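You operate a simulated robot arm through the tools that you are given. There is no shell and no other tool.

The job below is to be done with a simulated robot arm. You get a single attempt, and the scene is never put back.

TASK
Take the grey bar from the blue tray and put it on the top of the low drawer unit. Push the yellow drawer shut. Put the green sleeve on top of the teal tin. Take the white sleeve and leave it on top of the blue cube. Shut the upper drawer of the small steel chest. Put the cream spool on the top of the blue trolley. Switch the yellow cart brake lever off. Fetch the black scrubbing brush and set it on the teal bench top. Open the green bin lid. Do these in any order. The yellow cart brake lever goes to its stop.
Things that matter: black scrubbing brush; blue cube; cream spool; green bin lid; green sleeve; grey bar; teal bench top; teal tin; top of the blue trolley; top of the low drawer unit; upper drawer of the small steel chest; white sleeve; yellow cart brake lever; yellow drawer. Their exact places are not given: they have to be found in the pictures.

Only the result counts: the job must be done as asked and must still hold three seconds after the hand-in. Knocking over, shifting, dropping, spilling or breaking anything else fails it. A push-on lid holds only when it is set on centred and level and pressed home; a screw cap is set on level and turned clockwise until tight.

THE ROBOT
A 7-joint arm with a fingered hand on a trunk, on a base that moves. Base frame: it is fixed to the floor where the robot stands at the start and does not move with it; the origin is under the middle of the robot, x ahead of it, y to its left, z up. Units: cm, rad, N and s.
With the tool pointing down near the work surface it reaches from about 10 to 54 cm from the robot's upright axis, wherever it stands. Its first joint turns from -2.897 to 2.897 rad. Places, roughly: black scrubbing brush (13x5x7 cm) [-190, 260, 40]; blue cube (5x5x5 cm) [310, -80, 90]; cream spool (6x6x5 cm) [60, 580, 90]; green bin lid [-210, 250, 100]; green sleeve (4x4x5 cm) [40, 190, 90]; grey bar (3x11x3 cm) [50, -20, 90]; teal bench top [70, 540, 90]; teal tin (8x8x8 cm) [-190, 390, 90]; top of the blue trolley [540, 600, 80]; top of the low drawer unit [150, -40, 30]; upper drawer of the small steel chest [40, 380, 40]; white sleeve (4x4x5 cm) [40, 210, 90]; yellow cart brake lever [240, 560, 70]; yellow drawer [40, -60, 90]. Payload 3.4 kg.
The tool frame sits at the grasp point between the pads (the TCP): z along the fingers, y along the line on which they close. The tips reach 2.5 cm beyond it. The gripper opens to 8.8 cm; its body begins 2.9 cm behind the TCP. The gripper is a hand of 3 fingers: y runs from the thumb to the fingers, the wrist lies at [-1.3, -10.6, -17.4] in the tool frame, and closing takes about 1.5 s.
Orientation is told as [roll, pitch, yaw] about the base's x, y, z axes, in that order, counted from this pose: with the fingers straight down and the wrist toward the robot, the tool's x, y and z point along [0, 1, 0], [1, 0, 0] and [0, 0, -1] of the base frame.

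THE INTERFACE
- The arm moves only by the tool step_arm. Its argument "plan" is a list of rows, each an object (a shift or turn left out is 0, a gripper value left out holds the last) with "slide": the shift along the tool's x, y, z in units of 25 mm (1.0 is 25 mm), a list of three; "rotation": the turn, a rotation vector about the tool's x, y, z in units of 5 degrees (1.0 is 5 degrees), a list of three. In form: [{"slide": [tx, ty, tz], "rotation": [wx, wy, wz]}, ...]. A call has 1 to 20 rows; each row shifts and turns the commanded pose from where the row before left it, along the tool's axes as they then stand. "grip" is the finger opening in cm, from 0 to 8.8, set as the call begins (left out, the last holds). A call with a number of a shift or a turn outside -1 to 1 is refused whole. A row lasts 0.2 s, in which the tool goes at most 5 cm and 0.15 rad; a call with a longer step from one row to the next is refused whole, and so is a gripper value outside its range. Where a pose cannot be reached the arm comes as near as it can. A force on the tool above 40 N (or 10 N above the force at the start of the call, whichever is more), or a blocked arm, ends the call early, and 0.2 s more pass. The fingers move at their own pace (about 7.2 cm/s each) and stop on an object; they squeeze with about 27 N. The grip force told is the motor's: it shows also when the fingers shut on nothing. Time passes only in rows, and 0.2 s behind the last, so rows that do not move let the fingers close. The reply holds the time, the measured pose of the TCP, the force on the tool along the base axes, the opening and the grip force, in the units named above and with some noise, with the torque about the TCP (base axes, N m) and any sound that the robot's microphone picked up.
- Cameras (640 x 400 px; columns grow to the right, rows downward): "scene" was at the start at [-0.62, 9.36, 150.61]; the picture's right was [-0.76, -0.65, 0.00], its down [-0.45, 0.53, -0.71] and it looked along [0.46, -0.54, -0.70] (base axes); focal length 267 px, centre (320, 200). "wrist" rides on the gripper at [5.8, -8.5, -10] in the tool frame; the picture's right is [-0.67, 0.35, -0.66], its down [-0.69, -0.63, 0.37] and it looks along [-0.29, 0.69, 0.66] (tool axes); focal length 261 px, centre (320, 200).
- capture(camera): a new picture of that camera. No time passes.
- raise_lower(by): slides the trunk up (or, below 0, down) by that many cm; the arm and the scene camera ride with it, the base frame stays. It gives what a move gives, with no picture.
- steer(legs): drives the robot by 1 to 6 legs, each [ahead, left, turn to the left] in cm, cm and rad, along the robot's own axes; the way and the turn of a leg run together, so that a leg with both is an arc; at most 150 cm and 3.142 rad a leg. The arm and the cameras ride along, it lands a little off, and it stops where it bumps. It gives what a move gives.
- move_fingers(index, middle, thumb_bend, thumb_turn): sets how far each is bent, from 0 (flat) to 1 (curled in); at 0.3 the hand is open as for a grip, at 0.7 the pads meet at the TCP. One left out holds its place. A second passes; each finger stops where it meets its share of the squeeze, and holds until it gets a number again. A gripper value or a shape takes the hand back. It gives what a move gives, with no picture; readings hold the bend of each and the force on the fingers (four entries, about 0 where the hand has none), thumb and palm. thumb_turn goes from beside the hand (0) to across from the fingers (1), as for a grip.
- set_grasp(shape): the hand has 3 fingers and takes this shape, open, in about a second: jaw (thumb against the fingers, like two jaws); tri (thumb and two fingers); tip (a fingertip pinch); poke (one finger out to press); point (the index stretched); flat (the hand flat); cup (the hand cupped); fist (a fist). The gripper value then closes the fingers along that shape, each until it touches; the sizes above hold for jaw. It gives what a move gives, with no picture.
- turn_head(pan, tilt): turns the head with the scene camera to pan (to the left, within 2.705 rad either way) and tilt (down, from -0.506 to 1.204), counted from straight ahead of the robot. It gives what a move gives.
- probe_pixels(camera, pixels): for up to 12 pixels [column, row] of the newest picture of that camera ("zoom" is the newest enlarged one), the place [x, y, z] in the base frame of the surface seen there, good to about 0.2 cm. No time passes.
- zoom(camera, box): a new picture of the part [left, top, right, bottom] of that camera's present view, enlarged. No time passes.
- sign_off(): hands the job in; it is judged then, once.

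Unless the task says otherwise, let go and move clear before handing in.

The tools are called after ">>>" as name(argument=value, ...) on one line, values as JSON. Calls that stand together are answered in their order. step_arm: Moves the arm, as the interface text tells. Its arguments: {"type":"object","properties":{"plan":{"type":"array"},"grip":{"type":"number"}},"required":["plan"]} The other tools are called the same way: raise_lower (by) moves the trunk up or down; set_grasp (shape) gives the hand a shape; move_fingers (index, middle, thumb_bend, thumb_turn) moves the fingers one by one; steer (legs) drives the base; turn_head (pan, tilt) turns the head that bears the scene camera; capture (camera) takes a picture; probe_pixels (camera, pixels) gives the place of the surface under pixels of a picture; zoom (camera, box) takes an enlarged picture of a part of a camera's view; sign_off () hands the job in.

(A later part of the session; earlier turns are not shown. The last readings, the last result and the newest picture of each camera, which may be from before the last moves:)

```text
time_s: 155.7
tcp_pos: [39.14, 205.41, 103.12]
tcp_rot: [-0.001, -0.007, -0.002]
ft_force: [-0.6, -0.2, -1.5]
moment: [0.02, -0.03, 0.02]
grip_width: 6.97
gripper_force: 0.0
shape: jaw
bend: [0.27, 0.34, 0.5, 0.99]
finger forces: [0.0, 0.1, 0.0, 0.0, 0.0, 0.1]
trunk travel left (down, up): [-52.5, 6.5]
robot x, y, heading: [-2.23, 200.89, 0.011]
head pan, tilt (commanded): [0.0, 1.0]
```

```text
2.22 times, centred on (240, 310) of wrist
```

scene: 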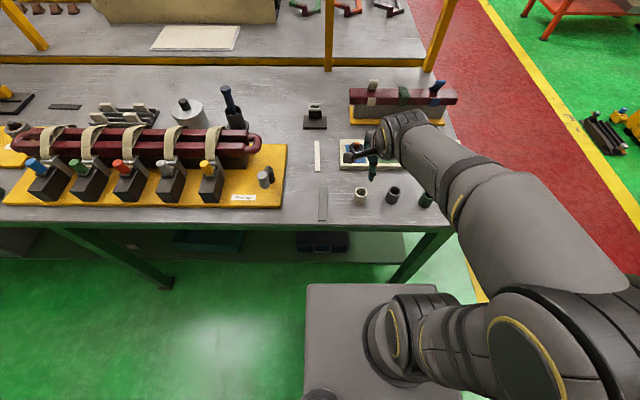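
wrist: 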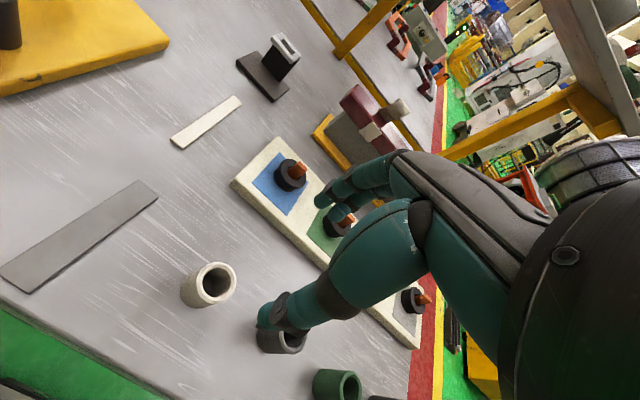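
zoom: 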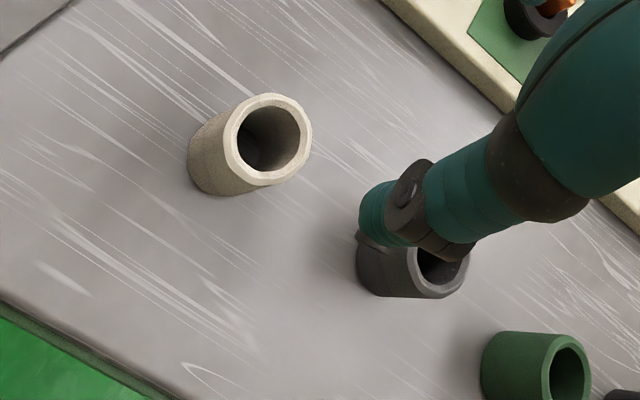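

Centre refined to (38.7,206.0). Down to z≈89 around it.

>>> step_arm(plan=[{"slide": [0.24, -0.18, 0.6]}, {"slide": [0, 0, 0.9]}, {"slide": [0, 0, 0.9]}, {"slide": [0, 0, 0.9]}, {"slide": [0, 0, 0.8]}, {"slide": [0, 0, 0.7]}, {"slide": [0, 0, 0.5]}, {"slide": [0, 0, 0.3]}, {}])

>>> capture(camera="wrist")

```text
time_s: 157.7
tcp_pos: [38.65, 205.85, 90.1]
tcp_rot: [-0.002, -0.005, -0.002]
ft_force: [0.1, -0.6, -0.5]
moment: [0.02, -0.02, -0.01]
grip_width: 6.97
gripper_force: 0.2
shape: jaw
bend: [0.27, 0.34, 0.5, 0.99]
finger forces: [0.1, 0.0, 0.0, 0.0, 0.1, 0.0]
out of reach, approached as far as the arm can: row 6, 7
trunk travel left (down, up): [-52.5, 6.5]
robot x, y, heading: [-2.15, 200.38, 0.014]
head pan, tilt (commanded): [0.0, 1.0]
```

```text
taken
```

wrist: 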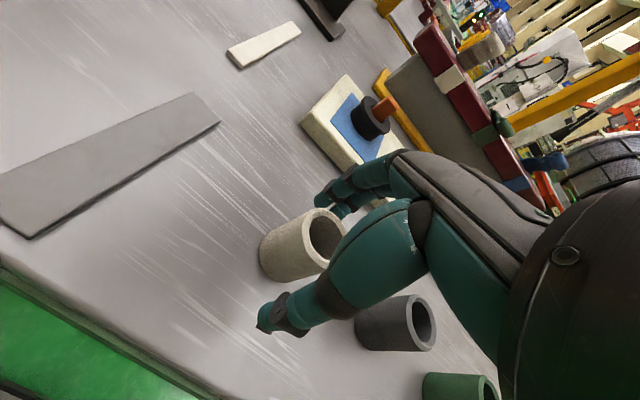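

Row 6–7 were at the reach limit, TCP stands at z=90.1. I'll lower the trunk by 1.2 cm instead.

>>> raise_lower(by=-1.2)

>>> capture(camera="wrist")

```text
time_s: 158.3
tcp_pos: [38.68, 205.9, 88.98]
tcp_rot: [-0.001, -0.004, -0.002]
ft_force: [-0.2, 0.8, -0.1]
moment: [0.0, -0.03, 0.02]
grip_width: 6.97
gripper_force: 0.1
shape: jaw
bend: [0.27, 0.34, 0.5, 0.99]
finger forces: [0.0, 0.0, 0.1, 0.0, 0.0, 0.0]
trunk travel left (down, up): [-51.3, 7.7]
robot x, y, heading: [-2.35, 200.46, 0.01]
head pan, tilt (commanded): [0.0, 1.0]
```

```text
taken
```

wrist: 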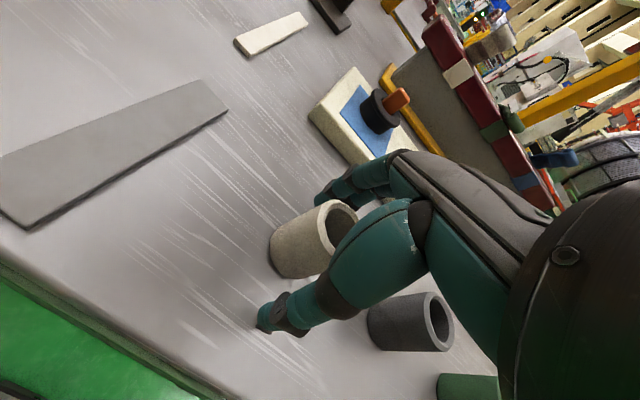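

The sleeve stands between thumb and fingers at (310,240). I'll close on it.

>>> step_arm(plan=[{}, {}, {}, {}, {}, {}, {}, {}, {}], grip=3.0)

>>> capture(camera="wrist")

```text
time_s: 160.3
tcp_pos: [38.73, 205.76, 88.86]
tcp_rot: [0.0, -0.005, -0.001]
ft_force: [0.7, 0.1, 0.5]
moment: [0.0, -0.01, 0.01]
grip_width: 3.09
gripper_force: 0.0
shape: jaw
bend: [0.74, 0.51, 0.73, 1.0]
finger forces: [0.5, 0.0, 0.0, 0.1, 0.5, 0.1]
trunk travel left (down, up): [-51.3, 7.7]
robot x, y, heading: [-2.75, 200.71, 0.014]
head pan, tilt (commanded): [0.0, 1.0]
```

```text
taken
```

wrist: 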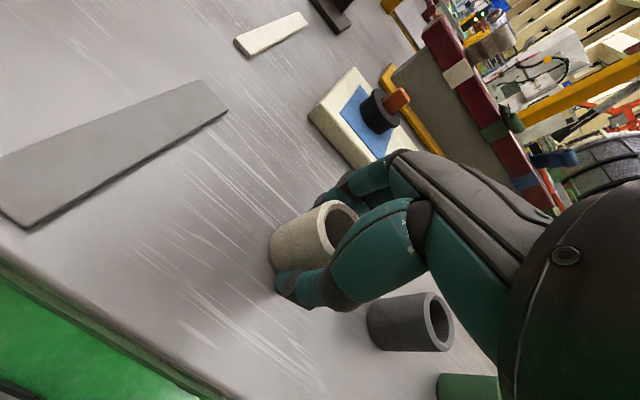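

Just touching at 3.1 cm. I'll squeeze further and lift.

>>> step_arm(plan=[{}, {}, {}, {}, {}], grip=1.5)

>>> step_arm(plan=[{"slide": [0, 0, -0.3]}, {"slide": [0, 0, -0.7]}, {"slide": [0, 0, -1]}, {"slide": [0, 0, -1]}, {"slide": [0, 0, -1]}, {}])

>>> capture(camera="wrist")

```text
time_s: 161.5
tcp_pos: [38.58, 205.77, 88.99]
tcp_rot: [-0.003, -0.005, -0.003]
ft_force: [0.1, -1.1, -0.4]
moment: [0.01, 0.0, -0.01]
grip_width: 2.58
gripper_force: 27.2
shape: jaw
bend: [0.74, 0.57, 0.74, 1.0]
finger forces: [16.0, 7.9, 0.0, 0.0, 23.9, 0.0]
trunk travel left (down, up): [-51.3, 7.7]
robot x, y, heading: [-2.32, 200.64, 0.013]
head pan, tilt (commanded): [0.0, 1.0]
```

```text
time_s: 162.9
tcp_pos: [38.35, 205.55, 96.7]
tcp_rot: [-0.002, -0.005, -0.001]
ft_force: [0.0, 0.4, 0.0]
moment: [0.01, 0.02, -0.01]
grip_width: 2.59
gripper_force: 27.4
shape: jaw
bend: [0.74, 0.57, 0.74, 1.0]
finger forces: [16.4, 8.2, 0.0, 0.1, 23.8, 0.1]
out of reach, approached as far as the arm can: row 2, 3
trunk travel left (down, up): [-51.3, 7.7]
robot x, y, heading: [-2.66, 201.0, 0.012]
head pan, tilt (commanded): [0.0, 1.0]
```

```text
taken
```

wrist: 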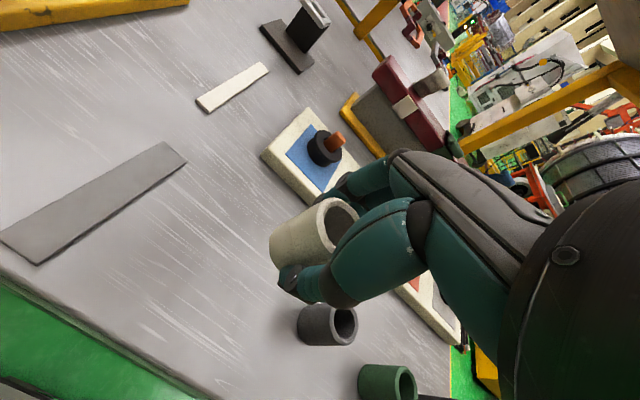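

The white sleeve is held upright (27 N). I'll raise it and tuck in a little for the drive to the red table.

>>> step_arm(plan=[{"slide": [0, 0, -1]}, {"slide": [0, 0, -1]}, {"slide": [0, 0, -1]}, {"slide": [0, -0.4, -1]}, {"slide": [0, -0.4, -1]}, {"slide": [0, -0.4, -1]}, {"slide": [0, -0.4, -1]}, {"slide": [0, -0.4, -0.5]}, {}])

>>> capture(camera="wrist")

>>> capture(camera="scene")

```text
time_s: 164.9
tcp_pos: [33.41, 205.47, 115.75]
tcp_rot: [-0.001, -0.005, -0.002]
ft_force: [-0.4, -0.3, 0.3]
moment: [-0.02, 0.01, 0.0]
grip_width: 2.54
gripper_force: 26.8
shape: jaw
bend: [0.74, 0.57, 0.74, 1.0]
finger forces: [16.8, 8.1, 0.0, 0.0, 23.7, 0.0]
trunk travel left (down, up): [-51.3, 7.7]
robot x, y, heading: [-2.12, 200.9, 0.009]
head pan, tilt (commanded): [0.0, 1.0]
```

```text
taken
```

wrist: 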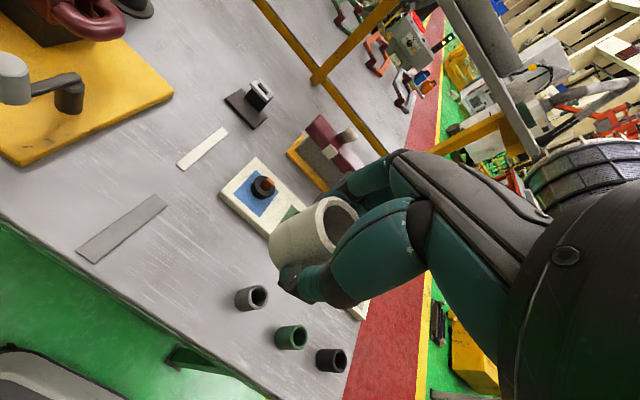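

```text
taken
```

scene: 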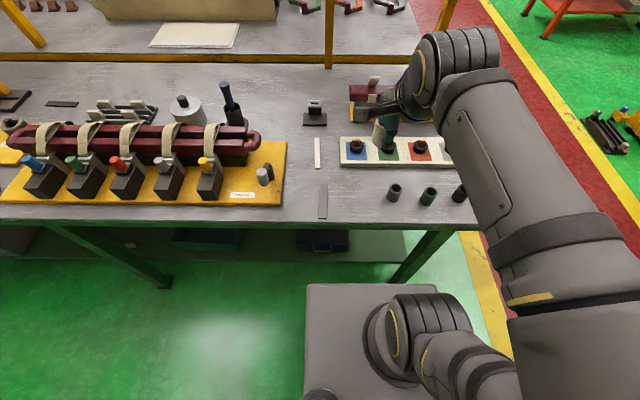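

Held securely. I'll drive to the red table: right 112, ahead 250, right about 160, and then look.

>>> steer(legs=[[0, -112, 0], [150, 0, 0], [100, 0, 0]])

>>> steer(legs=[[0, -75, 0], [0, -75, 0]])

>>> turn_head(pan=0, tilt=0.8)

>>> capture(camera="scene")

```text
time_s: 182.4
tcp_pos: [284.66, 94.45, 115.67]
tcp_rot: [-0.003, -0.006, -0.018]
ft_force: [0.3, -0.1, 0.5]
moment: [0.03, 0.02, 0.02]
grip_width: 2.55
gripper_force: 27.3
shape: jaw
bend: [0.74, 0.57, 0.74, 1.0]
finger forces: [16.8, 8.2, 0.0, 0.0, 23.7, 0.1]
trunk travel left (down, up): [-51.3, 7.7]
robot x, y, heading: [248.99, 90.08, -0.005]
head pan, tilt (commanded): [0.0, 1.0]
```

```text
time_s: 190.2
tcp_pos: [283.25, -57.2, 115.68]
tcp_rot: [-0.001, -0.006, -0.027]
ft_force: [0.7, 0.3, 0.1]
moment: [0.0, -0.01, -0.01]
grip_width: 2.55
gripper_force: 26.8
shape: jaw
bend: [0.74, 0.57, 0.74, 1.0]
finger forces: [16.8, 8.2, 0.0, 0.1, 23.7, 0.1]
trunk travel left (down, up): [-51.3, 7.7]
robot x, y, heading: [247.23, -61.71, -0.014]
head pan, tilt (commanded): [0.0, 1.0]
```

```text
time_s: 191.0
tcp_pos: [283.22, -57.29, 115.76]
tcp_rot: [-0.001, -0.006, -0.026]
ft_force: [-0.1, -0.1, -1.2]
moment: [0.03, 0.0, -0.03]
grip_width: 2.55
gripper_force: 27.1
shape: jaw
bend: [0.74, 0.57, 0.74, 1.0]
finger forces: [16.7, 8.2, 0.0, 0.0, 23.6, 0.1]
trunk travel left (down, up): [-51.3, 7.7]
robot x, y, heading: [247.6, -61.44, -0.013]
head pan, tilt (commanded): [0.0, 0.799]
```

```text
taken
```

scene: 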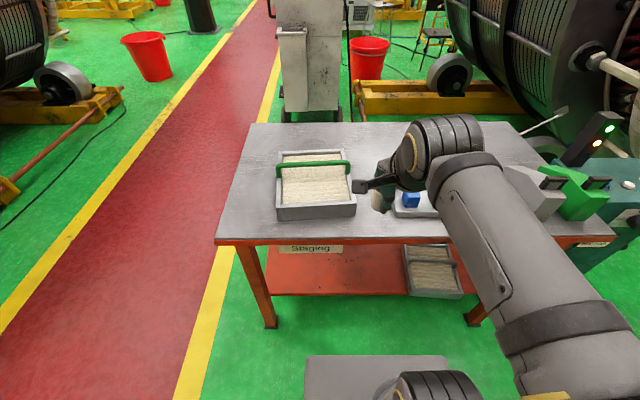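

The blue cube shows at (411,199) in the small tray behind the arm. I'll zoom and probe.

>>> zoom(camera="scene", box=[340, 150, 500, 250])

>>> probe_pixels(camera="scene", pixels=[[411, 193], [405, 195], [417, 194], [411, 202], [404, 204], [418, 204], [400, 212], [415, 214], [400, 195], [340, 213], [370, 235], [430, 214]])

>>> capture(camera="wrist")

```text
4.00 times, centred on (420, 200) of scene
```

zoom: 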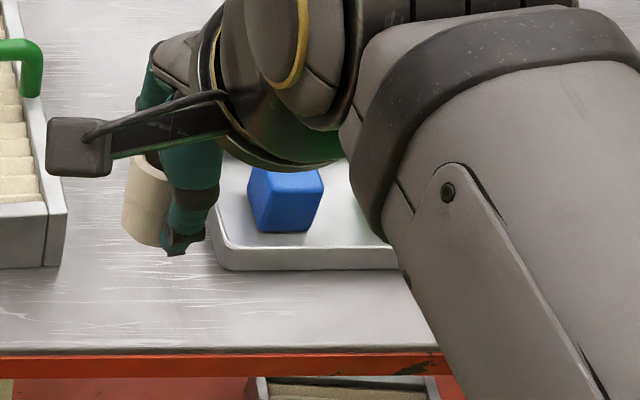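

```text
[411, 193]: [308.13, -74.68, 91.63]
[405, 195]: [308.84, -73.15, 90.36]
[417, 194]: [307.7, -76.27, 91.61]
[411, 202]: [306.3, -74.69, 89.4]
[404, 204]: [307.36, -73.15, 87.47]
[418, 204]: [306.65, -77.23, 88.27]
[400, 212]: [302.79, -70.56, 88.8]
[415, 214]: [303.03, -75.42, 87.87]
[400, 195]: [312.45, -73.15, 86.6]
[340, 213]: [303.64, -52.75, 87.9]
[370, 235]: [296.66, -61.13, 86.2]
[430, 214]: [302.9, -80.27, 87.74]
```

```text
taken
```

wrist: 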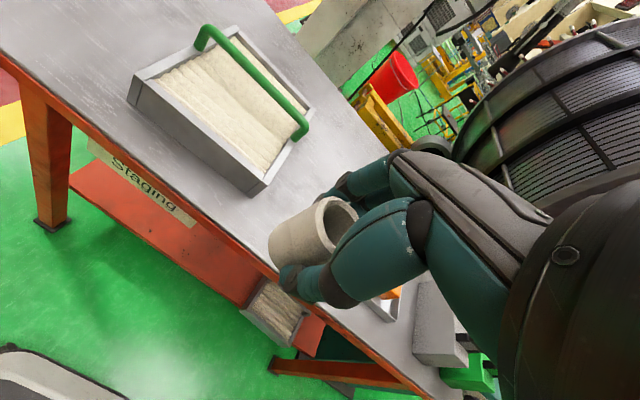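

The cube's top is z≈91.6, front face x≈306.5, sides y≈-73…-77.5. I'll drive 14 ahead and 8 right to reach it, then look again.

>>> steer(legs=[[13, -8, 0]])

>>> turn_head(pan=0, tilt=0.9)

>>> capture(camera="scene")

>>> zoom(camera="scene", box=[300, 100, 460, 220])

>>> capture(camera="wrist")

```text
time_s: 192.3
tcp_pos: [296.44, -65.51, 115.77]
tcp_rot: [-0.001, -0.006, -0.026]
ft_force: [-0.1, -0.3, -0.2]
moment: [0.0, -0.02, 0.0]
grip_width: 2.55
gripper_force: 27.1
shape: jaw
bend: [0.74, 0.57, 0.74, 1.0]
finger forces: [16.8, 8.2, 0.0, 0.0, 23.8, 0.1]
trunk travel left (down, up): [-51.3, 7.7]
robot x, y, heading: [260.38, -69.63, -0.008]
head pan, tilt (commanded): [0.0, 0.799]
```

```text
time_s: 193.0
tcp_pos: [296.43, -65.39, 115.67]
tcp_rot: [-0.002, -0.006, -0.025]
ft_force: [-0.5, -0.5, -0.5]
moment: [-0.01, -0.02, 0.01]
grip_width: 2.5
gripper_force: 26.9
shape: jaw
bend: [0.74, 0.57, 0.74, 1.0]
finger forces: [16.8, 8.2, 0.0, 0.1, 23.7, 0.1]
trunk travel left (down, up): [-51.3, 7.7]
robot x, y, heading: [260.68, -69.42, -0.01]
head pan, tilt (commanded): [0.0, 0.901]
```

```text
taken
```

scene: 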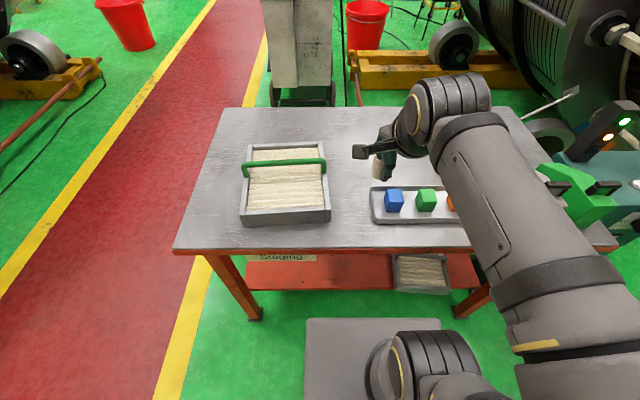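

```text
3.33 times, centred on (380, 160) of scene
```

zoom: 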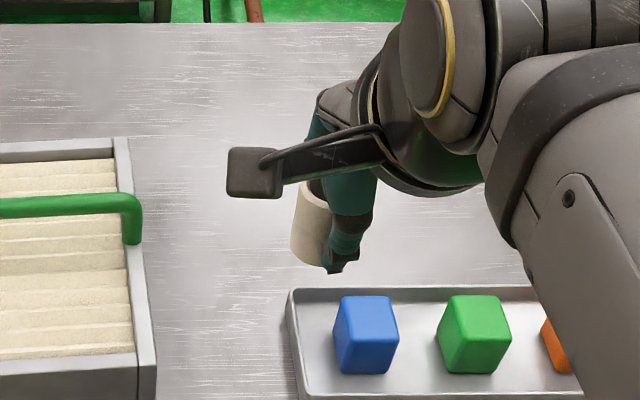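

```text
taken
```

wrist: 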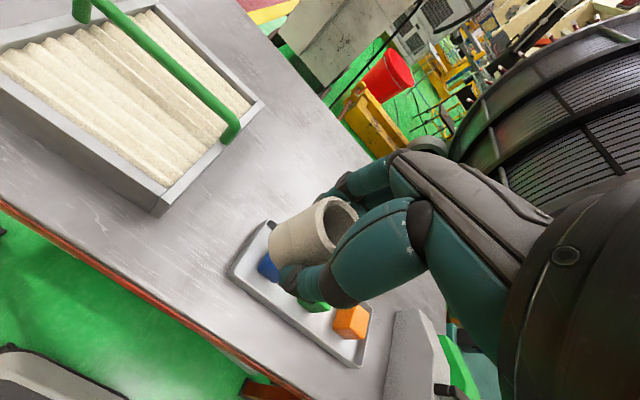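

All three cubes show; blue's top face is around zoom (364,316). I'll probe its corners.

>>> probe_pixels(camera="zoom", pixels=[[344, 300], [386, 300], [395, 332], [341, 337], [365, 318], [365, 302], [368, 336], [345, 318], [390, 316], [365, 355], [445, 320], [350, 370]])

>>> zoom(camera="scene", box=[370, 175, 450, 225])

```text
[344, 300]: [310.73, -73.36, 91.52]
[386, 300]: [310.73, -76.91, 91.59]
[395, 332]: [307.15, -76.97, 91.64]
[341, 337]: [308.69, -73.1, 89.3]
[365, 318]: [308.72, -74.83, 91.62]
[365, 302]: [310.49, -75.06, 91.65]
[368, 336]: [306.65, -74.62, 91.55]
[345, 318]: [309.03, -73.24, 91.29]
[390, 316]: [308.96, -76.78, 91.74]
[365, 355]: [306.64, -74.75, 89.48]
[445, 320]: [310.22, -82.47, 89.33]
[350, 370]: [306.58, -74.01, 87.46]
```

```text
8.00 times, centred on (410, 200) of scene
```

zoom: 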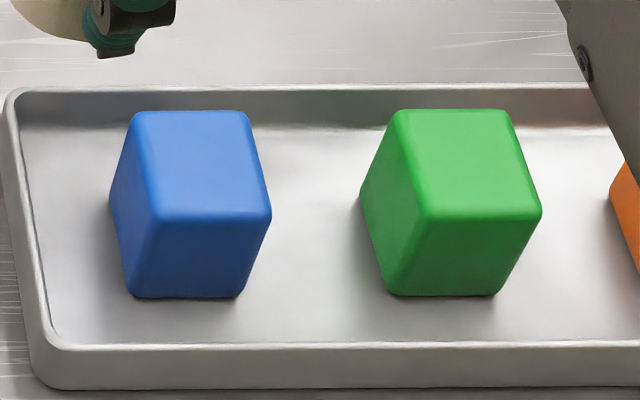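

>>> probe_pixels(camera="zoom", pixels=[[201, 164], [140, 118], [242, 118], [262, 210], [160, 212], [150, 165], [255, 165], [201, 116], [210, 213], [201, 250], [395, 160], [30, 250]])

```text
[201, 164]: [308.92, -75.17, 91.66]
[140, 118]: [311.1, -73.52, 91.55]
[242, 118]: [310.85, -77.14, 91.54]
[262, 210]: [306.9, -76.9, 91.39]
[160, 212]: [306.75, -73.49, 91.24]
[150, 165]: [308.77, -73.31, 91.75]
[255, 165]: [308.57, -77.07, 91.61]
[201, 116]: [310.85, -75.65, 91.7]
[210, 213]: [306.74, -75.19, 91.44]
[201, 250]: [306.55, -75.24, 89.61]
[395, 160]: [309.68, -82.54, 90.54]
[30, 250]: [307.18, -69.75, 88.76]
```

The cube's top is centred at (308.9,-75.2), z=91.65. I'll move the sleeve over it at this height first.

>>> step_arm(plan=[{"slide": [-0.647, 0.85, 0]}, {"slide": [-0.647, 0.85, 0]}, {"slide": [-0.647, 0.85, 0]}, {"slide": [-0.647, 0.85, 0]}, {"slide": [-0.647, 0.85, 0]}, {"slide": [-0.647, 0.85, 0]}, {}])

>>> step_arm(plan=[{"slide": [0, 0, 1]}, {"slide": [0, 0, 1]}, {"slide": [0, 0, 1]}, {"slide": [0, 0, 1]}, {"slide": [0, 0, 0.6]}, {}])

>>> capture(camera="wrist")

>>> zoom(camera="scene", box=[320, 130, 480, 230])

```text
time_s: 194.6
tcp_pos: [308.87, -75.49, 115.92]
tcp_rot: [0.0, -0.006, -0.023]
ft_force: [-0.4, -0.2, -0.2]
moment: [-0.01, -0.01, 0.0]
grip_width: 2.54
gripper_force: 27.1
shape: jaw
bend: [0.74, 0.57, 0.74, 1.0]
finger forces: [16.8, 8.2, 0.1, 0.1, 23.6, 0.0]
trunk travel left (down, up): [-51.3, 7.7]
robot x, y, heading: [260.44, -69.45, -0.007]
head pan, tilt (commanded): [0.0, 0.901]
```

```text
time_s: 196.0
tcp_pos: [308.92, -75.65, 104.31]
tcp_rot: [-0.001, -0.005, -0.025]
ft_force: [-0.2, 0.0, -0.9]
moment: [-0.03, -0.01, 0.03]
grip_width: 2.55
gripper_force: 26.8
shape: jaw
bend: [0.74, 0.58, 0.74, 1.0]
finger forces: [17.0, 8.1, 0.1, 0.0, 23.6, 0.0]
trunk travel left (down, up): [-51.3, 7.7]
robot x, y, heading: [260.4, -69.49, -0.009]
head pan, tilt (commanded): [0.0, 0.901]
```

```text
taken
```

wrist: 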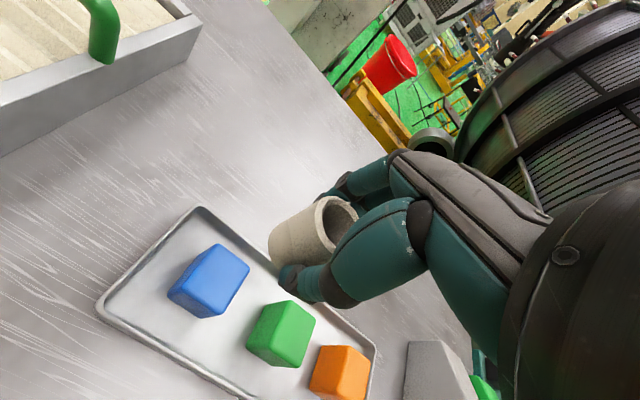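

```text
4.00 times, centred on (400, 180) of scene
```

zoom: 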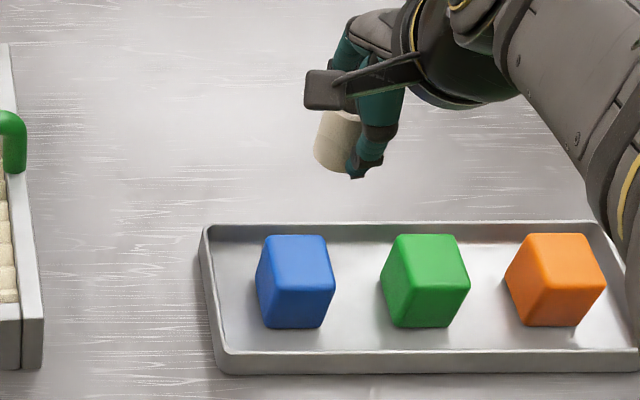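

The cube lies under the hand at wrist (210,280). I'll probe the sleeve itself to check its offset from the TCP.

>>> probe_pixels(camera="wrist", pixels=[[290, 240], [275, 238], [320, 205], [322, 215], [345, 208], [318, 225], [310, 258], [325, 262], [295, 222], [212, 250], [205, 290], [230, 268]])

>>> probe_pixels(camera="zoom", pixels=[[330, 150], [320, 150], [345, 155], [335, 120], [325, 125], [350, 118], [315, 140], [335, 168]])

```text
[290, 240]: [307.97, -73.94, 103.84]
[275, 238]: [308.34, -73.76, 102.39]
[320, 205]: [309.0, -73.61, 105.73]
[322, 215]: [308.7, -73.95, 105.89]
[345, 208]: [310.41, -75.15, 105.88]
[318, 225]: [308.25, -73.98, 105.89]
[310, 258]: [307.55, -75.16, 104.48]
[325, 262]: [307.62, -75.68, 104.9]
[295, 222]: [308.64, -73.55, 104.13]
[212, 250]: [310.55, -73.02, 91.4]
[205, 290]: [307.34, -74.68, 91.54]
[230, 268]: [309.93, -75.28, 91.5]
```

```text
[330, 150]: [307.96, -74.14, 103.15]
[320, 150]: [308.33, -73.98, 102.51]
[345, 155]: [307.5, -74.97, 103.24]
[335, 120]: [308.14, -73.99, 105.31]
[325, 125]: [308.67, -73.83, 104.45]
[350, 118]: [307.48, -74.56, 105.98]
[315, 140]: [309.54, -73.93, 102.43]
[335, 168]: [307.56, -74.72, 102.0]
```

The sleeve's centre is about (309.2,-75.4), nicely over the cube (308.9,-75.2). Small correction, then descend to just above contact.

>>> step_arm(plan=[{"slide": [0.08, -0.1, 0.7]}, {"slide": [0, 0, 0.8]}, {"slide": [0, 0, 0.8]}, {"slide": [0, 0, 0.7]}, {"slide": [0, 0, 0.4]}, {"slide": [0, 0, 0.2]}, {}])

>>> capture(camera="wrist")

>>> zoom(camera="scene", box=[340, 150, 460, 225])

```text
time_s: 197.6
tcp_pos: [308.6, -75.46, 95.31]
tcp_rot: [-0.002, -0.004, -0.025]
ft_force: [0.7, 0.4, -0.4]
moment: [-0.02, 0.0, -0.03]
grip_width: 2.56
gripper_force: 26.9
shape: jaw
bend: [0.74, 0.58, 0.74, 1.0]
finger forces: [17.0, 8.0, 0.0, 0.0, 23.6, 0.0]
trunk travel left (down, up): [-51.3, 7.7]
robot x, y, heading: [260.75, -69.45, -0.008]
head pan, tilt (commanded): [0.0, 0.901]
```

```text
taken
```

wrist: 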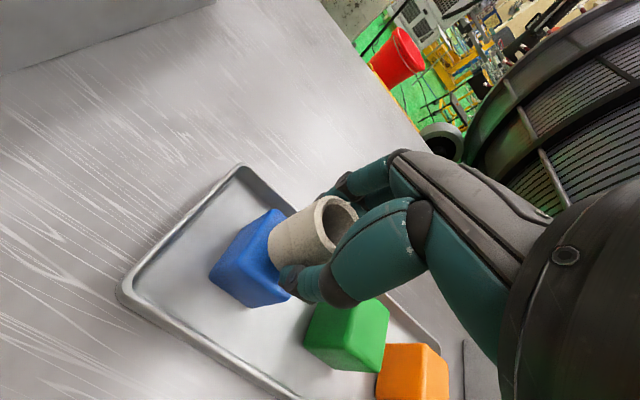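

```text
5.33 times, centred on (400, 188) of scene
```

zoom: 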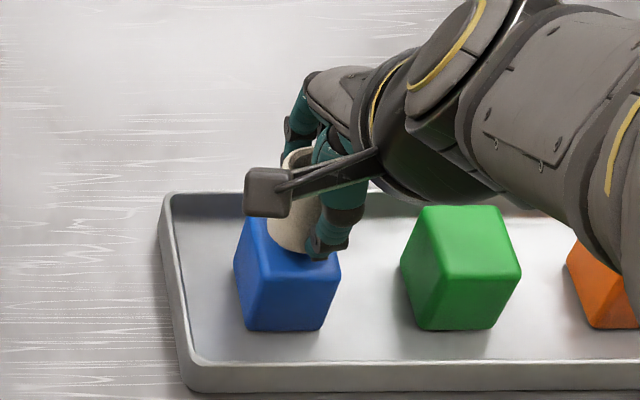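

The sleeve hovers about 0.5 cm above the cube. I'll lower in small steps until contact.

>>> step_arm(plan=[{"slide": [0, 0, 0.1]}, {}, {"slide": [0, 0, 0.08]}, {}])

>>> step_arm(plan=[{"slide": [0, 0, 0.07]}, {}])

```text
time_s: 198.6
tcp_pos: [308.57, -75.46, 94.97]
tcp_rot: [-0.002, -0.007, -0.024]
ft_force: [0.3, 0.1, 0.7]
moment: [-0.02, -0.04, -0.03]
grip_width: 2.54
gripper_force: 27.3
shape: jaw
bend: [0.74, 0.58, 0.74, 1.0]
finger forces: [17.1, 8.1, 0.1, 0.0, 23.6, 0.0]
trunk travel left (down, up): [-51.3, 7.7]
robot x, y, heading: [260.59, -69.93, -0.012]
head pan, tilt (commanded): [0.0, 0.901]
```

```text
time_s: 199.2
tcp_pos: [308.68, -75.3, 94.7]
tcp_rot: [-0.002, -0.005, -0.024]
ft_force: [0.7, 0.5, -0.2]
moment: [-0.01, 0.01, -0.02]
grip_width: 2.53
gripper_force: 27.2
shape: jaw
bend: [0.74, 0.58, 0.74, 1.0]
finger forces: [17.1, 8.2, 0.0, 0.0, 23.6, 0.0]
trunk travel left (down, up): [-51.3, 7.7]
robot x, y, heading: [260.39, -69.6, -0.011]
head pan, tilt (commanded): [0.0, 0.901]
```

>>> step_arm(plan=[{"slide": [0, 0, 0.06]}, {}])

>>> zoom(camera="scene", box=[360, 160, 440, 210])

```text
time_s: 199.8
tcp_pos: [308.73, -75.26, 94.61]
tcp_rot: [-0.001, -0.006, -0.025]
ft_force: [0.6, -0.6, 0.0]
moment: [-0.03, 0.03, 0.0]
grip_width: 2.56
gripper_force: 26.8
shape: jaw
bend: [0.74, 0.58, 0.74, 1.0]
finger forces: [17.1, 8.1, 0.0, 0.0, 23.6, 0.1]
trunk travel left (down, up): [-51.3, 7.7]
robot x, y, heading: [260.42, -69.81, -0.009]
head pan, tilt (commanded): [0.0, 0.901]
```

```text
8.00 times, centred on (400, 185) of scene
```

zoom: 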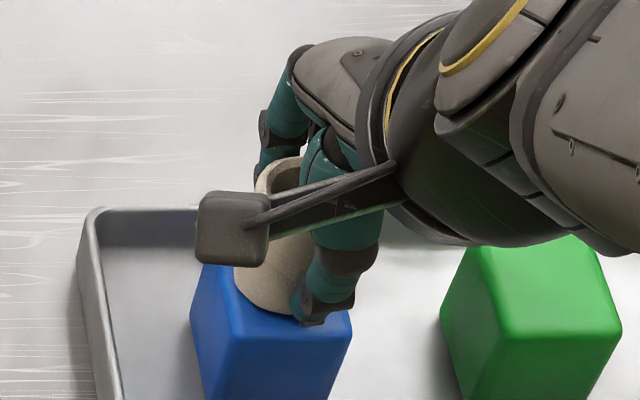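

No contact yet. Continue in small steps.

>>> step_arm(plan=[{"slide": [0, 0, 0.06]}, {}])

>>> step_arm(plan=[{"slide": [0, 0, 0.05]}, {}])

```text
time_s: 200.4
tcp_pos: [308.63, -75.34, 94.49]
tcp_rot: [-0.004, -0.007, -0.024]
ft_force: [0.6, -0.5, 5.6]
moment: [-0.02, -0.08, 0.02]
grip_width: 2.55
gripper_force: 27.0
shape: jaw
bend: [0.74, 0.58, 0.74, 1.0]
finger forces: [17.2, 8.8, 0.1, 0.0, 24.3, 0.1]
trunk travel left (down, up): [-51.3, 7.7]
robot x, y, heading: [260.74, -69.28, -0.011]
head pan, tilt (commanded): [0.0, 0.901]
```

```text
time_s: 201.0
tcp_pos: [308.7, -75.3, 94.48]
tcp_rot: [-0.003, -0.007, -0.025]
ft_force: [0.7, 0.4, 12.0]
moment: [0.03, -0.08, 0.0]
grip_width: 2.57
gripper_force: 26.7
shape: jaw
bend: [0.74, 0.58, 0.74, 1.0]
finger forces: [17.9, 9.7, 0.0, 0.0, 25.4, 0.1]
trunk travel left (down, up): [-51.3, 7.7]
robot x, y, heading: [260.12, -69.39, -0.01]
head pan, tilt (commanded): [0.0, 0.901]
```

Contact (12 N). I'll ease up a touch, open gently and rise straight up.

>>> step_arm(plan=[{"slide": [0, 0, -0.04]}, {}])

>>> step_arm(plan=[{}, {}, {}, {}, {}, {}], grip=6.0)

>>> zoom(camera="scene", box=[360, 160, 440, 210])

```text
time_s: 201.6
tcp_pos: [308.67, -75.34, 94.4]
tcp_rot: [-0.002, -0.006, -0.025]
ft_force: [1.3, 0.8, 8.2]
moment: [0.03, -0.1, 0.01]
grip_width: 2.55
gripper_force: 26.5
shape: jaw
bend: [0.74, 0.58, 0.74, 1.0]
finger forces: [17.8, 9.3, 0.1, 0.0, 25.1, 0.1]
trunk travel left (down, up): [-51.3, 7.7]
robot x, y, heading: [260.63, -69.37, -0.01]
head pan, tilt (commanded): [0.0, 0.901]
```

```text
time_s: 203.0
tcp_pos: [308.81, -75.47, 94.43]
tcp_rot: [-0.002, -0.005, -0.026]
ft_force: [0.0, 0.6, -0.2]
moment: [0.0, 0.03, 0.0]
grip_width: 5.97
gripper_force: 0.2
shape: jaw
bend: [0.28, 0.38, 0.6, 1.0]
finger forces: [0.0, 0.0, 0.0, 0.1, 0.1, 0.0]
trunk travel left (down, up): [-51.3, 7.7]
robot x, y, heading: [260.48, -69.49, -0.009]
head pan, tilt (commanded): [0.0, 0.901]
```

```text
8.00 times, centred on (400, 185) of scene
```

zoom: 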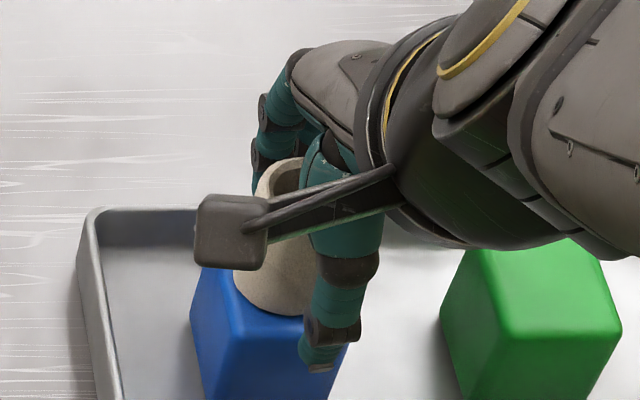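

Released cleanly. Rising straight up.

>>> step_arm(plan=[{"slide": [0, 0, -0.4]}, {"slide": [0, 0, -0.7]}, {"slide": [0, 0, -1]}, {"slide": [0, 0, -1]}, {"slide": [0, 0, -1]}, {"slide": [0, 0, -1]}, {"slide": [0, 0, -1]}, {"slide": [0, 0, -1]}, {"slide": [0, -1, -1]}, {"slide": [0, -1, 0]}, {"slide": [0, -1, 0]}, {"slide": [0, -1, 0]}, {"slide": [0, -1, 0]}, {}])

>>> zoom(camera="scene", box=[340, 130, 460, 220])

```text
time_s: 206.0
tcp_pos: [295.99, -75.08, 114.5]
tcp_rot: [-0.004, -0.006, -0.024]
ft_force: [0.1, -0.2, -0.1]
moment: [0.01, 0.0, 0.02]
grip_width: 5.96
gripper_force: 0.0
shape: jaw
bend: [0.28, 0.38, 0.6, 1.0]
finger forces: [0.1, 0.0, 0.0, 0.1, 0.0, 0.0]
trunk travel left (down, up): [-51.3, 7.7]
robot x, y, heading: [260.28, -69.68, -0.015]
head pan, tilt (commanded): [0.0, 0.901]
```

```text
4.44 times, centred on (400, 175) of scene
```

zoom: 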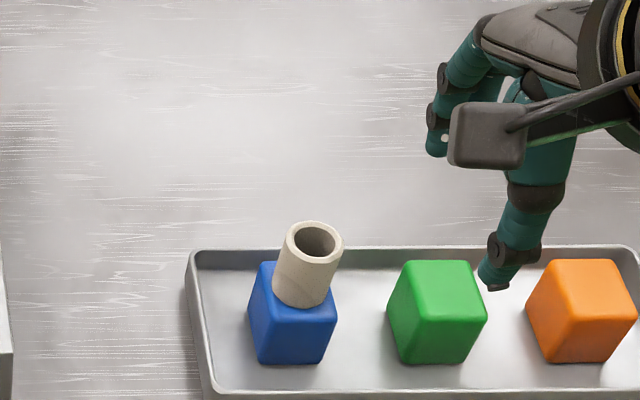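

The white sleeve stands on the blue cube. Next is the yellow drawer: I'll back out to the walkway and return to the drawer's -x side.

>>> steer(legs=[[-12, 0, 0], [0, 80, 0], [0, 78, 0], [-140, 0, 0], [-140, 0, 0]])

>>> steer(legs=[[0, -75, 0], [0, -72, 0]])

>>> turn_head(pan=0, tilt=0.8)

>>> capture(camera="scene")

```text
time_s: 228.0
tcp_pos: [4.88, 80.53, 114.56]
tcp_rot: [-0.001, -0.004, -0.015]
ft_force: [-0.3, 0.5, 0.2]
moment: [0.0, 0.0, -0.03]
grip_width: 5.96
gripper_force: 0.0
shape: jaw
bend: [0.28, 0.38, 0.6, 1.0]
finger forces: [0.1, 0.0, 0.0, 0.0, 0.1, 0.1]
trunk travel left (down, up): [-51.3, 7.7]
robot x, y, heading: [-30.84, 85.68, -0.003]
head pan, tilt (commanded): [0.0, 0.901]
```

```text
time_s: 235.6
tcp_pos: [6.31, -65.31, 114.56]
tcp_rot: [-0.002, -0.004, 0.006]
ft_force: [1.0, -0.4, 0.4]
moment: [0.01, 0.02, -0.02]
grip_width: 5.96
gripper_force: 0.1
shape: jaw
bend: [0.28, 0.38, 0.6, 1.0]
finger forces: [0.1, 0.0, 0.1, 0.0, 0.1, 0.1]
trunk travel left (down, up): [-51.3, 7.7]
robot x, y, heading: [-29.26, -60.76, 0.016]
head pan, tilt (commanded): [0.0, 0.901]
```

```text
time_s: 236.3
tcp_pos: [6.2, -65.26, 114.6]
tcp_rot: [-0.001, -0.006, 0.007]
ft_force: [0.2, -0.7, 0.1]
moment: [-0.01, -0.01, 0.0]
grip_width: 5.98
gripper_force: 0.1
shape: jaw
bend: [0.28, 0.38, 0.6, 1.0]
finger forces: [0.0, 0.0, 0.0, 0.0, 0.0, 0.1]
trunk travel left (down, up): [-51.3, 7.7]
robot x, y, heading: [-29.21, -60.59, 0.02]
head pan, tilt (commanded): [0.0, 0.799]
```

```text
taken
```

scene: 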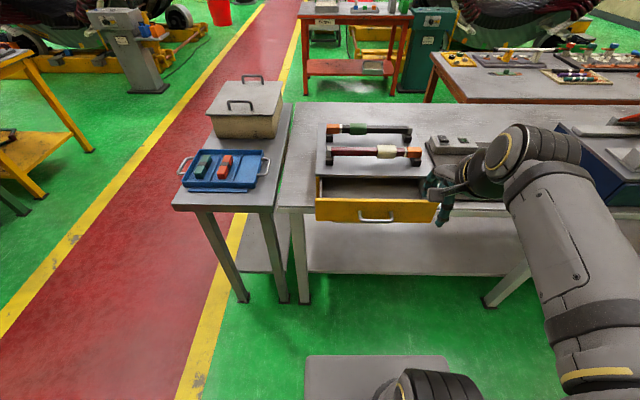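

The drawer front shows at (375,210) with its handle at (377,217). I'll zoom and probe it.

>>> zoom(camera="scene", box=[290, 110, 470, 240])

>>> probe_pixels(camera="scene", pixels=[[318, 200], [318, 218], [434, 204], [433, 220], [375, 200], [375, 205], [377, 220], [363, 212], [393, 214], [375, 190], [340, 175], [295, 205]])

```text
3.08 times, centred on (380, 175) of scene
```

zoom: 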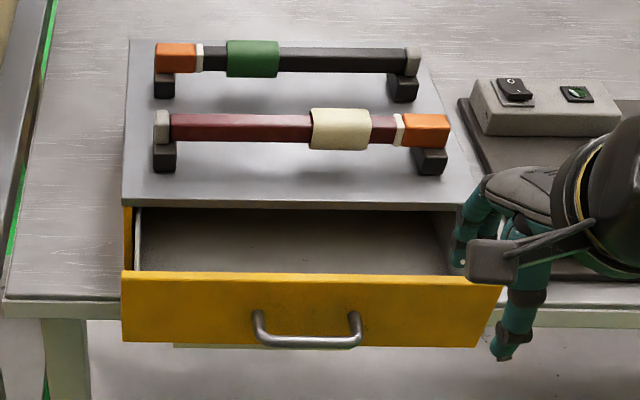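

```text
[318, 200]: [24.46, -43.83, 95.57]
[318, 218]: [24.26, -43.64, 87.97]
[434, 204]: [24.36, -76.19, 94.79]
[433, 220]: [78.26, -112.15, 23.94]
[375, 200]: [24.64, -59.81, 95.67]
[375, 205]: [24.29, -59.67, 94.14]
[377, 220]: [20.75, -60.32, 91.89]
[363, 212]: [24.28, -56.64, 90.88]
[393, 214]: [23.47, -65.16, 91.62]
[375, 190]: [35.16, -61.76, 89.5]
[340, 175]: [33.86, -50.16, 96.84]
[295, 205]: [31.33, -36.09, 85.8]
```

The front plate is at x=24.3 (y -43.5…-76.5, z 87…95.6), handle bar at x≈20, z≈91. I'll drive 9 cm ahead, close the fingers, and bring them down in front of the handle's middle.

>>> steer(legs=[[9, 0, -0.018]])

>>> step_arm(plan=[{"slide": [0.5, -0.6, 0.5]}, {"slide": [0.5, -0.6, 0.8]}, {"slide": [0.5, -0.6, 1]}, {"slide": [0.5, -0.4, 1]}, {"slide": [0, 0, 1]}, {"slide": [0, 0, 1]}, {"slide": [0, 0, 1]}, {"slide": [0, 0, 1]}, {"slide": [0, 0, 1]}, {"slide": [0, 0, 0.8]}, {}], grip=0)

>>> capture(camera="wrist")

>>> capture(camera="scene")

```text
time_s: 237.4
tcp_pos: [15.39, -65.84, 114.7]
tcp_rot: [-0.001, -0.006, -0.012]
ft_force: [-0.2, 0.3, 0.4]
moment: [-0.01, 0.02, 0.02]
grip_width: 5.98
gripper_force: 0.0
shape: jaw
bend: [0.28, 0.38, 0.6, 1.0]
finger forces: [0.0, 0.0, 0.0, 0.0, 0.1, 0.0]
trunk travel left (down, up): [-51.3, 7.7]
robot x, y, heading: [-20.24, -60.97, 0.002]
head pan, tilt (commanded): [0.0, 0.799]
```

```text
time_s: 238.4
tcp_pos: [10.22, -61.22, 102.75]
tcp_rot: [0.009, 0.173, -0.013]
ft_force: [-0.6, 0.2, 0.1]
moment: [0.02, 0.0, 0.01]
grip_width: 0.0
gripper_force: 27.0
shape: jaw
bend: [0.7, 0.7, 0.36, 1.0]
finger forces: [0.1, 0.1, 0.0, 0.1, 0.1, 0.1]
trunk travel left (down, up): [-51.3, 7.7]
robot x, y, heading: [-20.37, -60.85, 0.005]
head pan, tilt (commanded): [0.0, 0.799]
stopped in row 4: the arm was blocked; the commanded pose is now the measured one
```

```text
taken
```

wrist: 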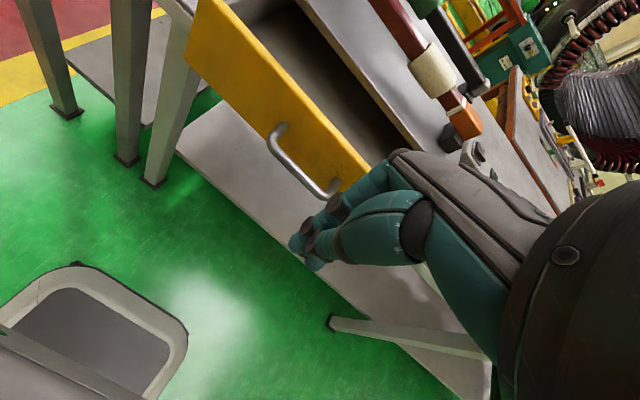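

```text
taken
```

scene: 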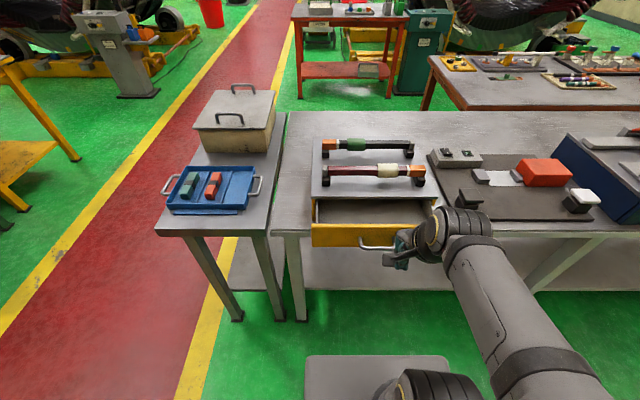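

The arm folded too tightly (blocked, pitch drifted to 0.17). I'll straighten the hand, back the base by 5 cm and reach farther ahead instead.

>>> step_arm(plan=[{"slide": [0, 0, -0.8]}, {"slide": [0, 0, -0.8], "rotation": [-0.7, 0, 0]}, {"slide": [0, 0, -0.5], "rotation": [-0.7, 0, 0]}, {"rotation": [-0.58, 0, 0]}, {}])

>>> steer(legs=[[-6, 0, 0]])

```text
time_s: 239.8
tcp_pos: [11.17, -61.32, 104.41]
tcp_rot: [0.014, 0.13, -0.016]
ft_force: [-0.1, -0.1, 0.8]
moment: [0.03, 0.0, -0.03]
grip_width: 0.0
gripper_force: 27.4
shape: jaw
bend: [0.7, 0.7, 0.36, 1.0]
finger forces: [0.1, 0.1, 0.1, 0.0, 0.0, 0.0]
trunk travel left (down, up): [-51.3, 7.7]
robot x, y, heading: [-20.41, -60.68, 0.005]
head pan, tilt (commanded): [0.0, 0.799]
stopped in row 5: the arm was blocked; the commanded pose is now the measured one
```

```text
time_s: 240.7
tcp_pos: [5.2, -61.28, 104.76]
tcp_rot: [0.012, 0.122, -0.015]
ft_force: [0.0, -0.5, -0.2]
moment: [0.0, -0.05, 0.0]
grip_width: 0.03
gripper_force: 27.3
shape: jaw
bend: [0.7, 0.7, 0.36, 1.0]
finger forces: [0.0, 0.1, 0.1, 0.1, 0.0, 0.0]
trunk travel left (down, up): [-51.3, 7.7]
robot x, y, heading: [-26.47, -60.79, 0.005]
head pan, tilt (commanded): [0.0, 0.799]
```

Now reach ahead a bit while straightening the pitch.

>>> step_arm(plan=[{"slide": [0, 0.6, -0.6]}, {"slide": [0, 0.6, -0.6]}, {"slide": [0, 0.6, -0.4]}, {"slide": [0, 0.6, 0], "rotation": [-0.5, 0, 0]}, {"slide": [0, 0.3, 0], "rotation": [-0.5, 0, 0]}, {"rotation": [-0.4, 0, 0]}, {}])

>>> capture(camera="scene")

```text
time_s: 242.3
tcp_pos: [12.46, -61.51, 107.94]
tcp_rot: [0.013, 0.0, -0.016]
ft_force: [0.4, 0.2, -0.4]
moment: [0.01, 0.0, 0.0]
grip_width: 0.0
gripper_force: 26.9
shape: jaw
bend: [0.7, 0.7, 0.36, 1.0]
finger forces: [0.1, 0.0, 0.0, 0.0, 0.0, 0.0]
trunk travel left (down, up): [-51.3, 7.7]
robot x, y, heading: [-26.56, -60.8, 0.004]
head pan, tilt (commanded): [0.0, 0.799]
```

```text
taken
```

scene: 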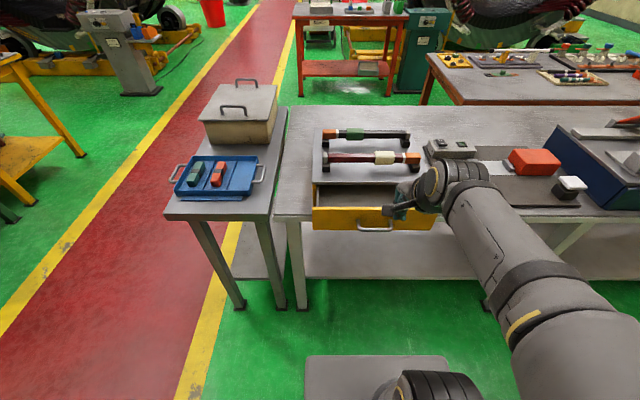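

Straight again at ahead 39. Lower to z≈91.5 in front of the handle.

>>> step_arm(plan=[{"slide": [0, 0, 0.7]}, {"slide": [0, 0, 0.9]}, {"slide": [0, 0, 1]}, {"slide": [0, 0, 1]}, {"slide": [0, 0, 1]}, {"slide": [0, 0, 1]}, {"slide": [0, 0, 0.9]}, {}])

>>> capture(camera="wrist")

>>> zoom(camera="scene", box=[280, 130, 480, 255])

```text
time_s: 244.1
tcp_pos: [13.24, -61.29, 91.66]
tcp_rot: [0.016, 0.004, -0.017]
ft_force: [-0.2, 1.1, -0.7]
moment: [0.04, 0.01, 0.0]
grip_width: 0.01
gripper_force: 27.1
shape: jaw
bend: [0.7, 0.7, 0.36, 1.0]
finger forces: [0.0, 0.0, 0.0, 0.0, 0.0, 0.0]
out of reach, approached as far as the arm can: row 7
trunk travel left (down, up): [-51.3, 7.7]
robot x, y, heading: [-26.39, -60.62, 0.002]
head pan, tilt (commanded): [0.0, 0.799]
```

```text
taken
```

wrist: 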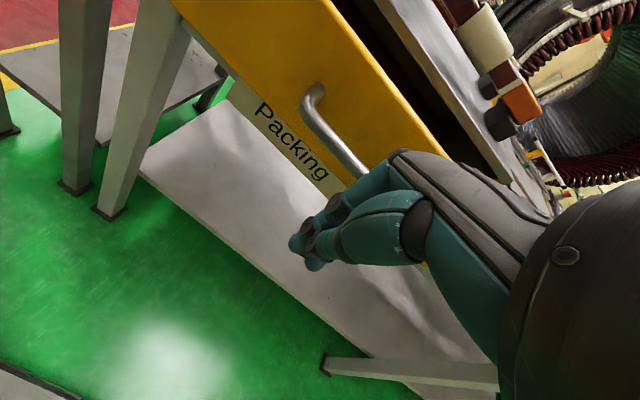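

```text
3.20 times, centred on (380, 192) of scene
```

zoom: 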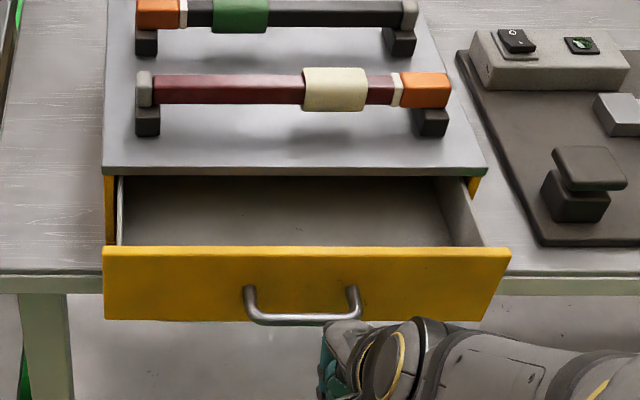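

I'm in front of the handle. Now push along +x in 1 cm steps and watch the force.

>>> step_arm(plan=[{"slide": [0, 0.4, 0]}, {"slide": [0, 0.4, 0]}, {"slide": [0, 0.4, 0]}, {"slide": [0, 0.4, 0]}, {"slide": [0, 0.4, 0]}, {"slide": [0, 0.4, 0]}, {}])

>>> zoom(camera="scene", box=[280, 130, 480, 255])

```text
time_s: 245.7
tcp_pos: [19.04, -61.5, 91.79]
tcp_rot: [0.013, 0.0, -0.018]
ft_force: [-0.4, -0.6, 0.3]
moment: [0.0, -0.07, -0.02]
grip_width: 0.0
gripper_force: 27.0
shape: jaw
bend: [0.7, 0.7, 0.36, 1.0]
finger forces: [0.0, 0.6, 0.1, 0.0, 0.0, 0.0]
trunk travel left (down, up): [-51.3, 7.7]
robot x, y, heading: [-26.29, -61.13, 0.0]
head pan, tilt (commanded): [0.0, 0.799]
```

```text
3.20 times, centred on (380, 192) of scene
```

zoom: 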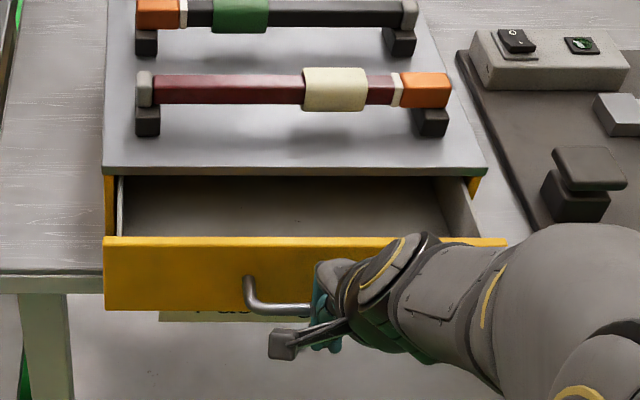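

The drawer is moving with little force. Keep pushing until the force rises at the stop.

>>> step_arm(plan=[{"slide": [0, 0.4, 0]}, {"slide": [0, 0.4, 0]}, {"slide": [0, 0.4, 0]}, {"slide": [0, 0.4, 0]}, {"slide": [0, 0.4, 0]}, {"slide": [0, 0.4, 0]}, {}])

>>> zoom(camera="scene", box=[280, 130, 480, 255])

```text
time_s: 247.3
tcp_pos: [25.11, -61.45, 91.89]
tcp_rot: [0.014, 0.0, -0.017]
ft_force: [-0.6, 0.0, 0.2]
moment: [0.02, -0.02, 0.01]
grip_width: 0.02
gripper_force: 26.9
shape: jaw
bend: [0.7, 0.7, 0.36, 1.0]
finger forces: [0.0, 0.6, 0.1, 0.1, 0.0, 0.0]
trunk travel left (down, up): [-51.3, 7.7]
robot x, y, heading: [-26.19, -60.91, 0.002]
head pan, tilt (commanded): [0.0, 0.799]
```

```text
3.20 times, centred on (380, 192) of scene
```

zoom: 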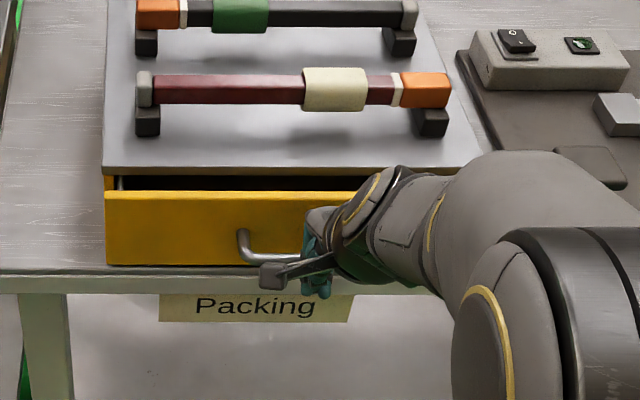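

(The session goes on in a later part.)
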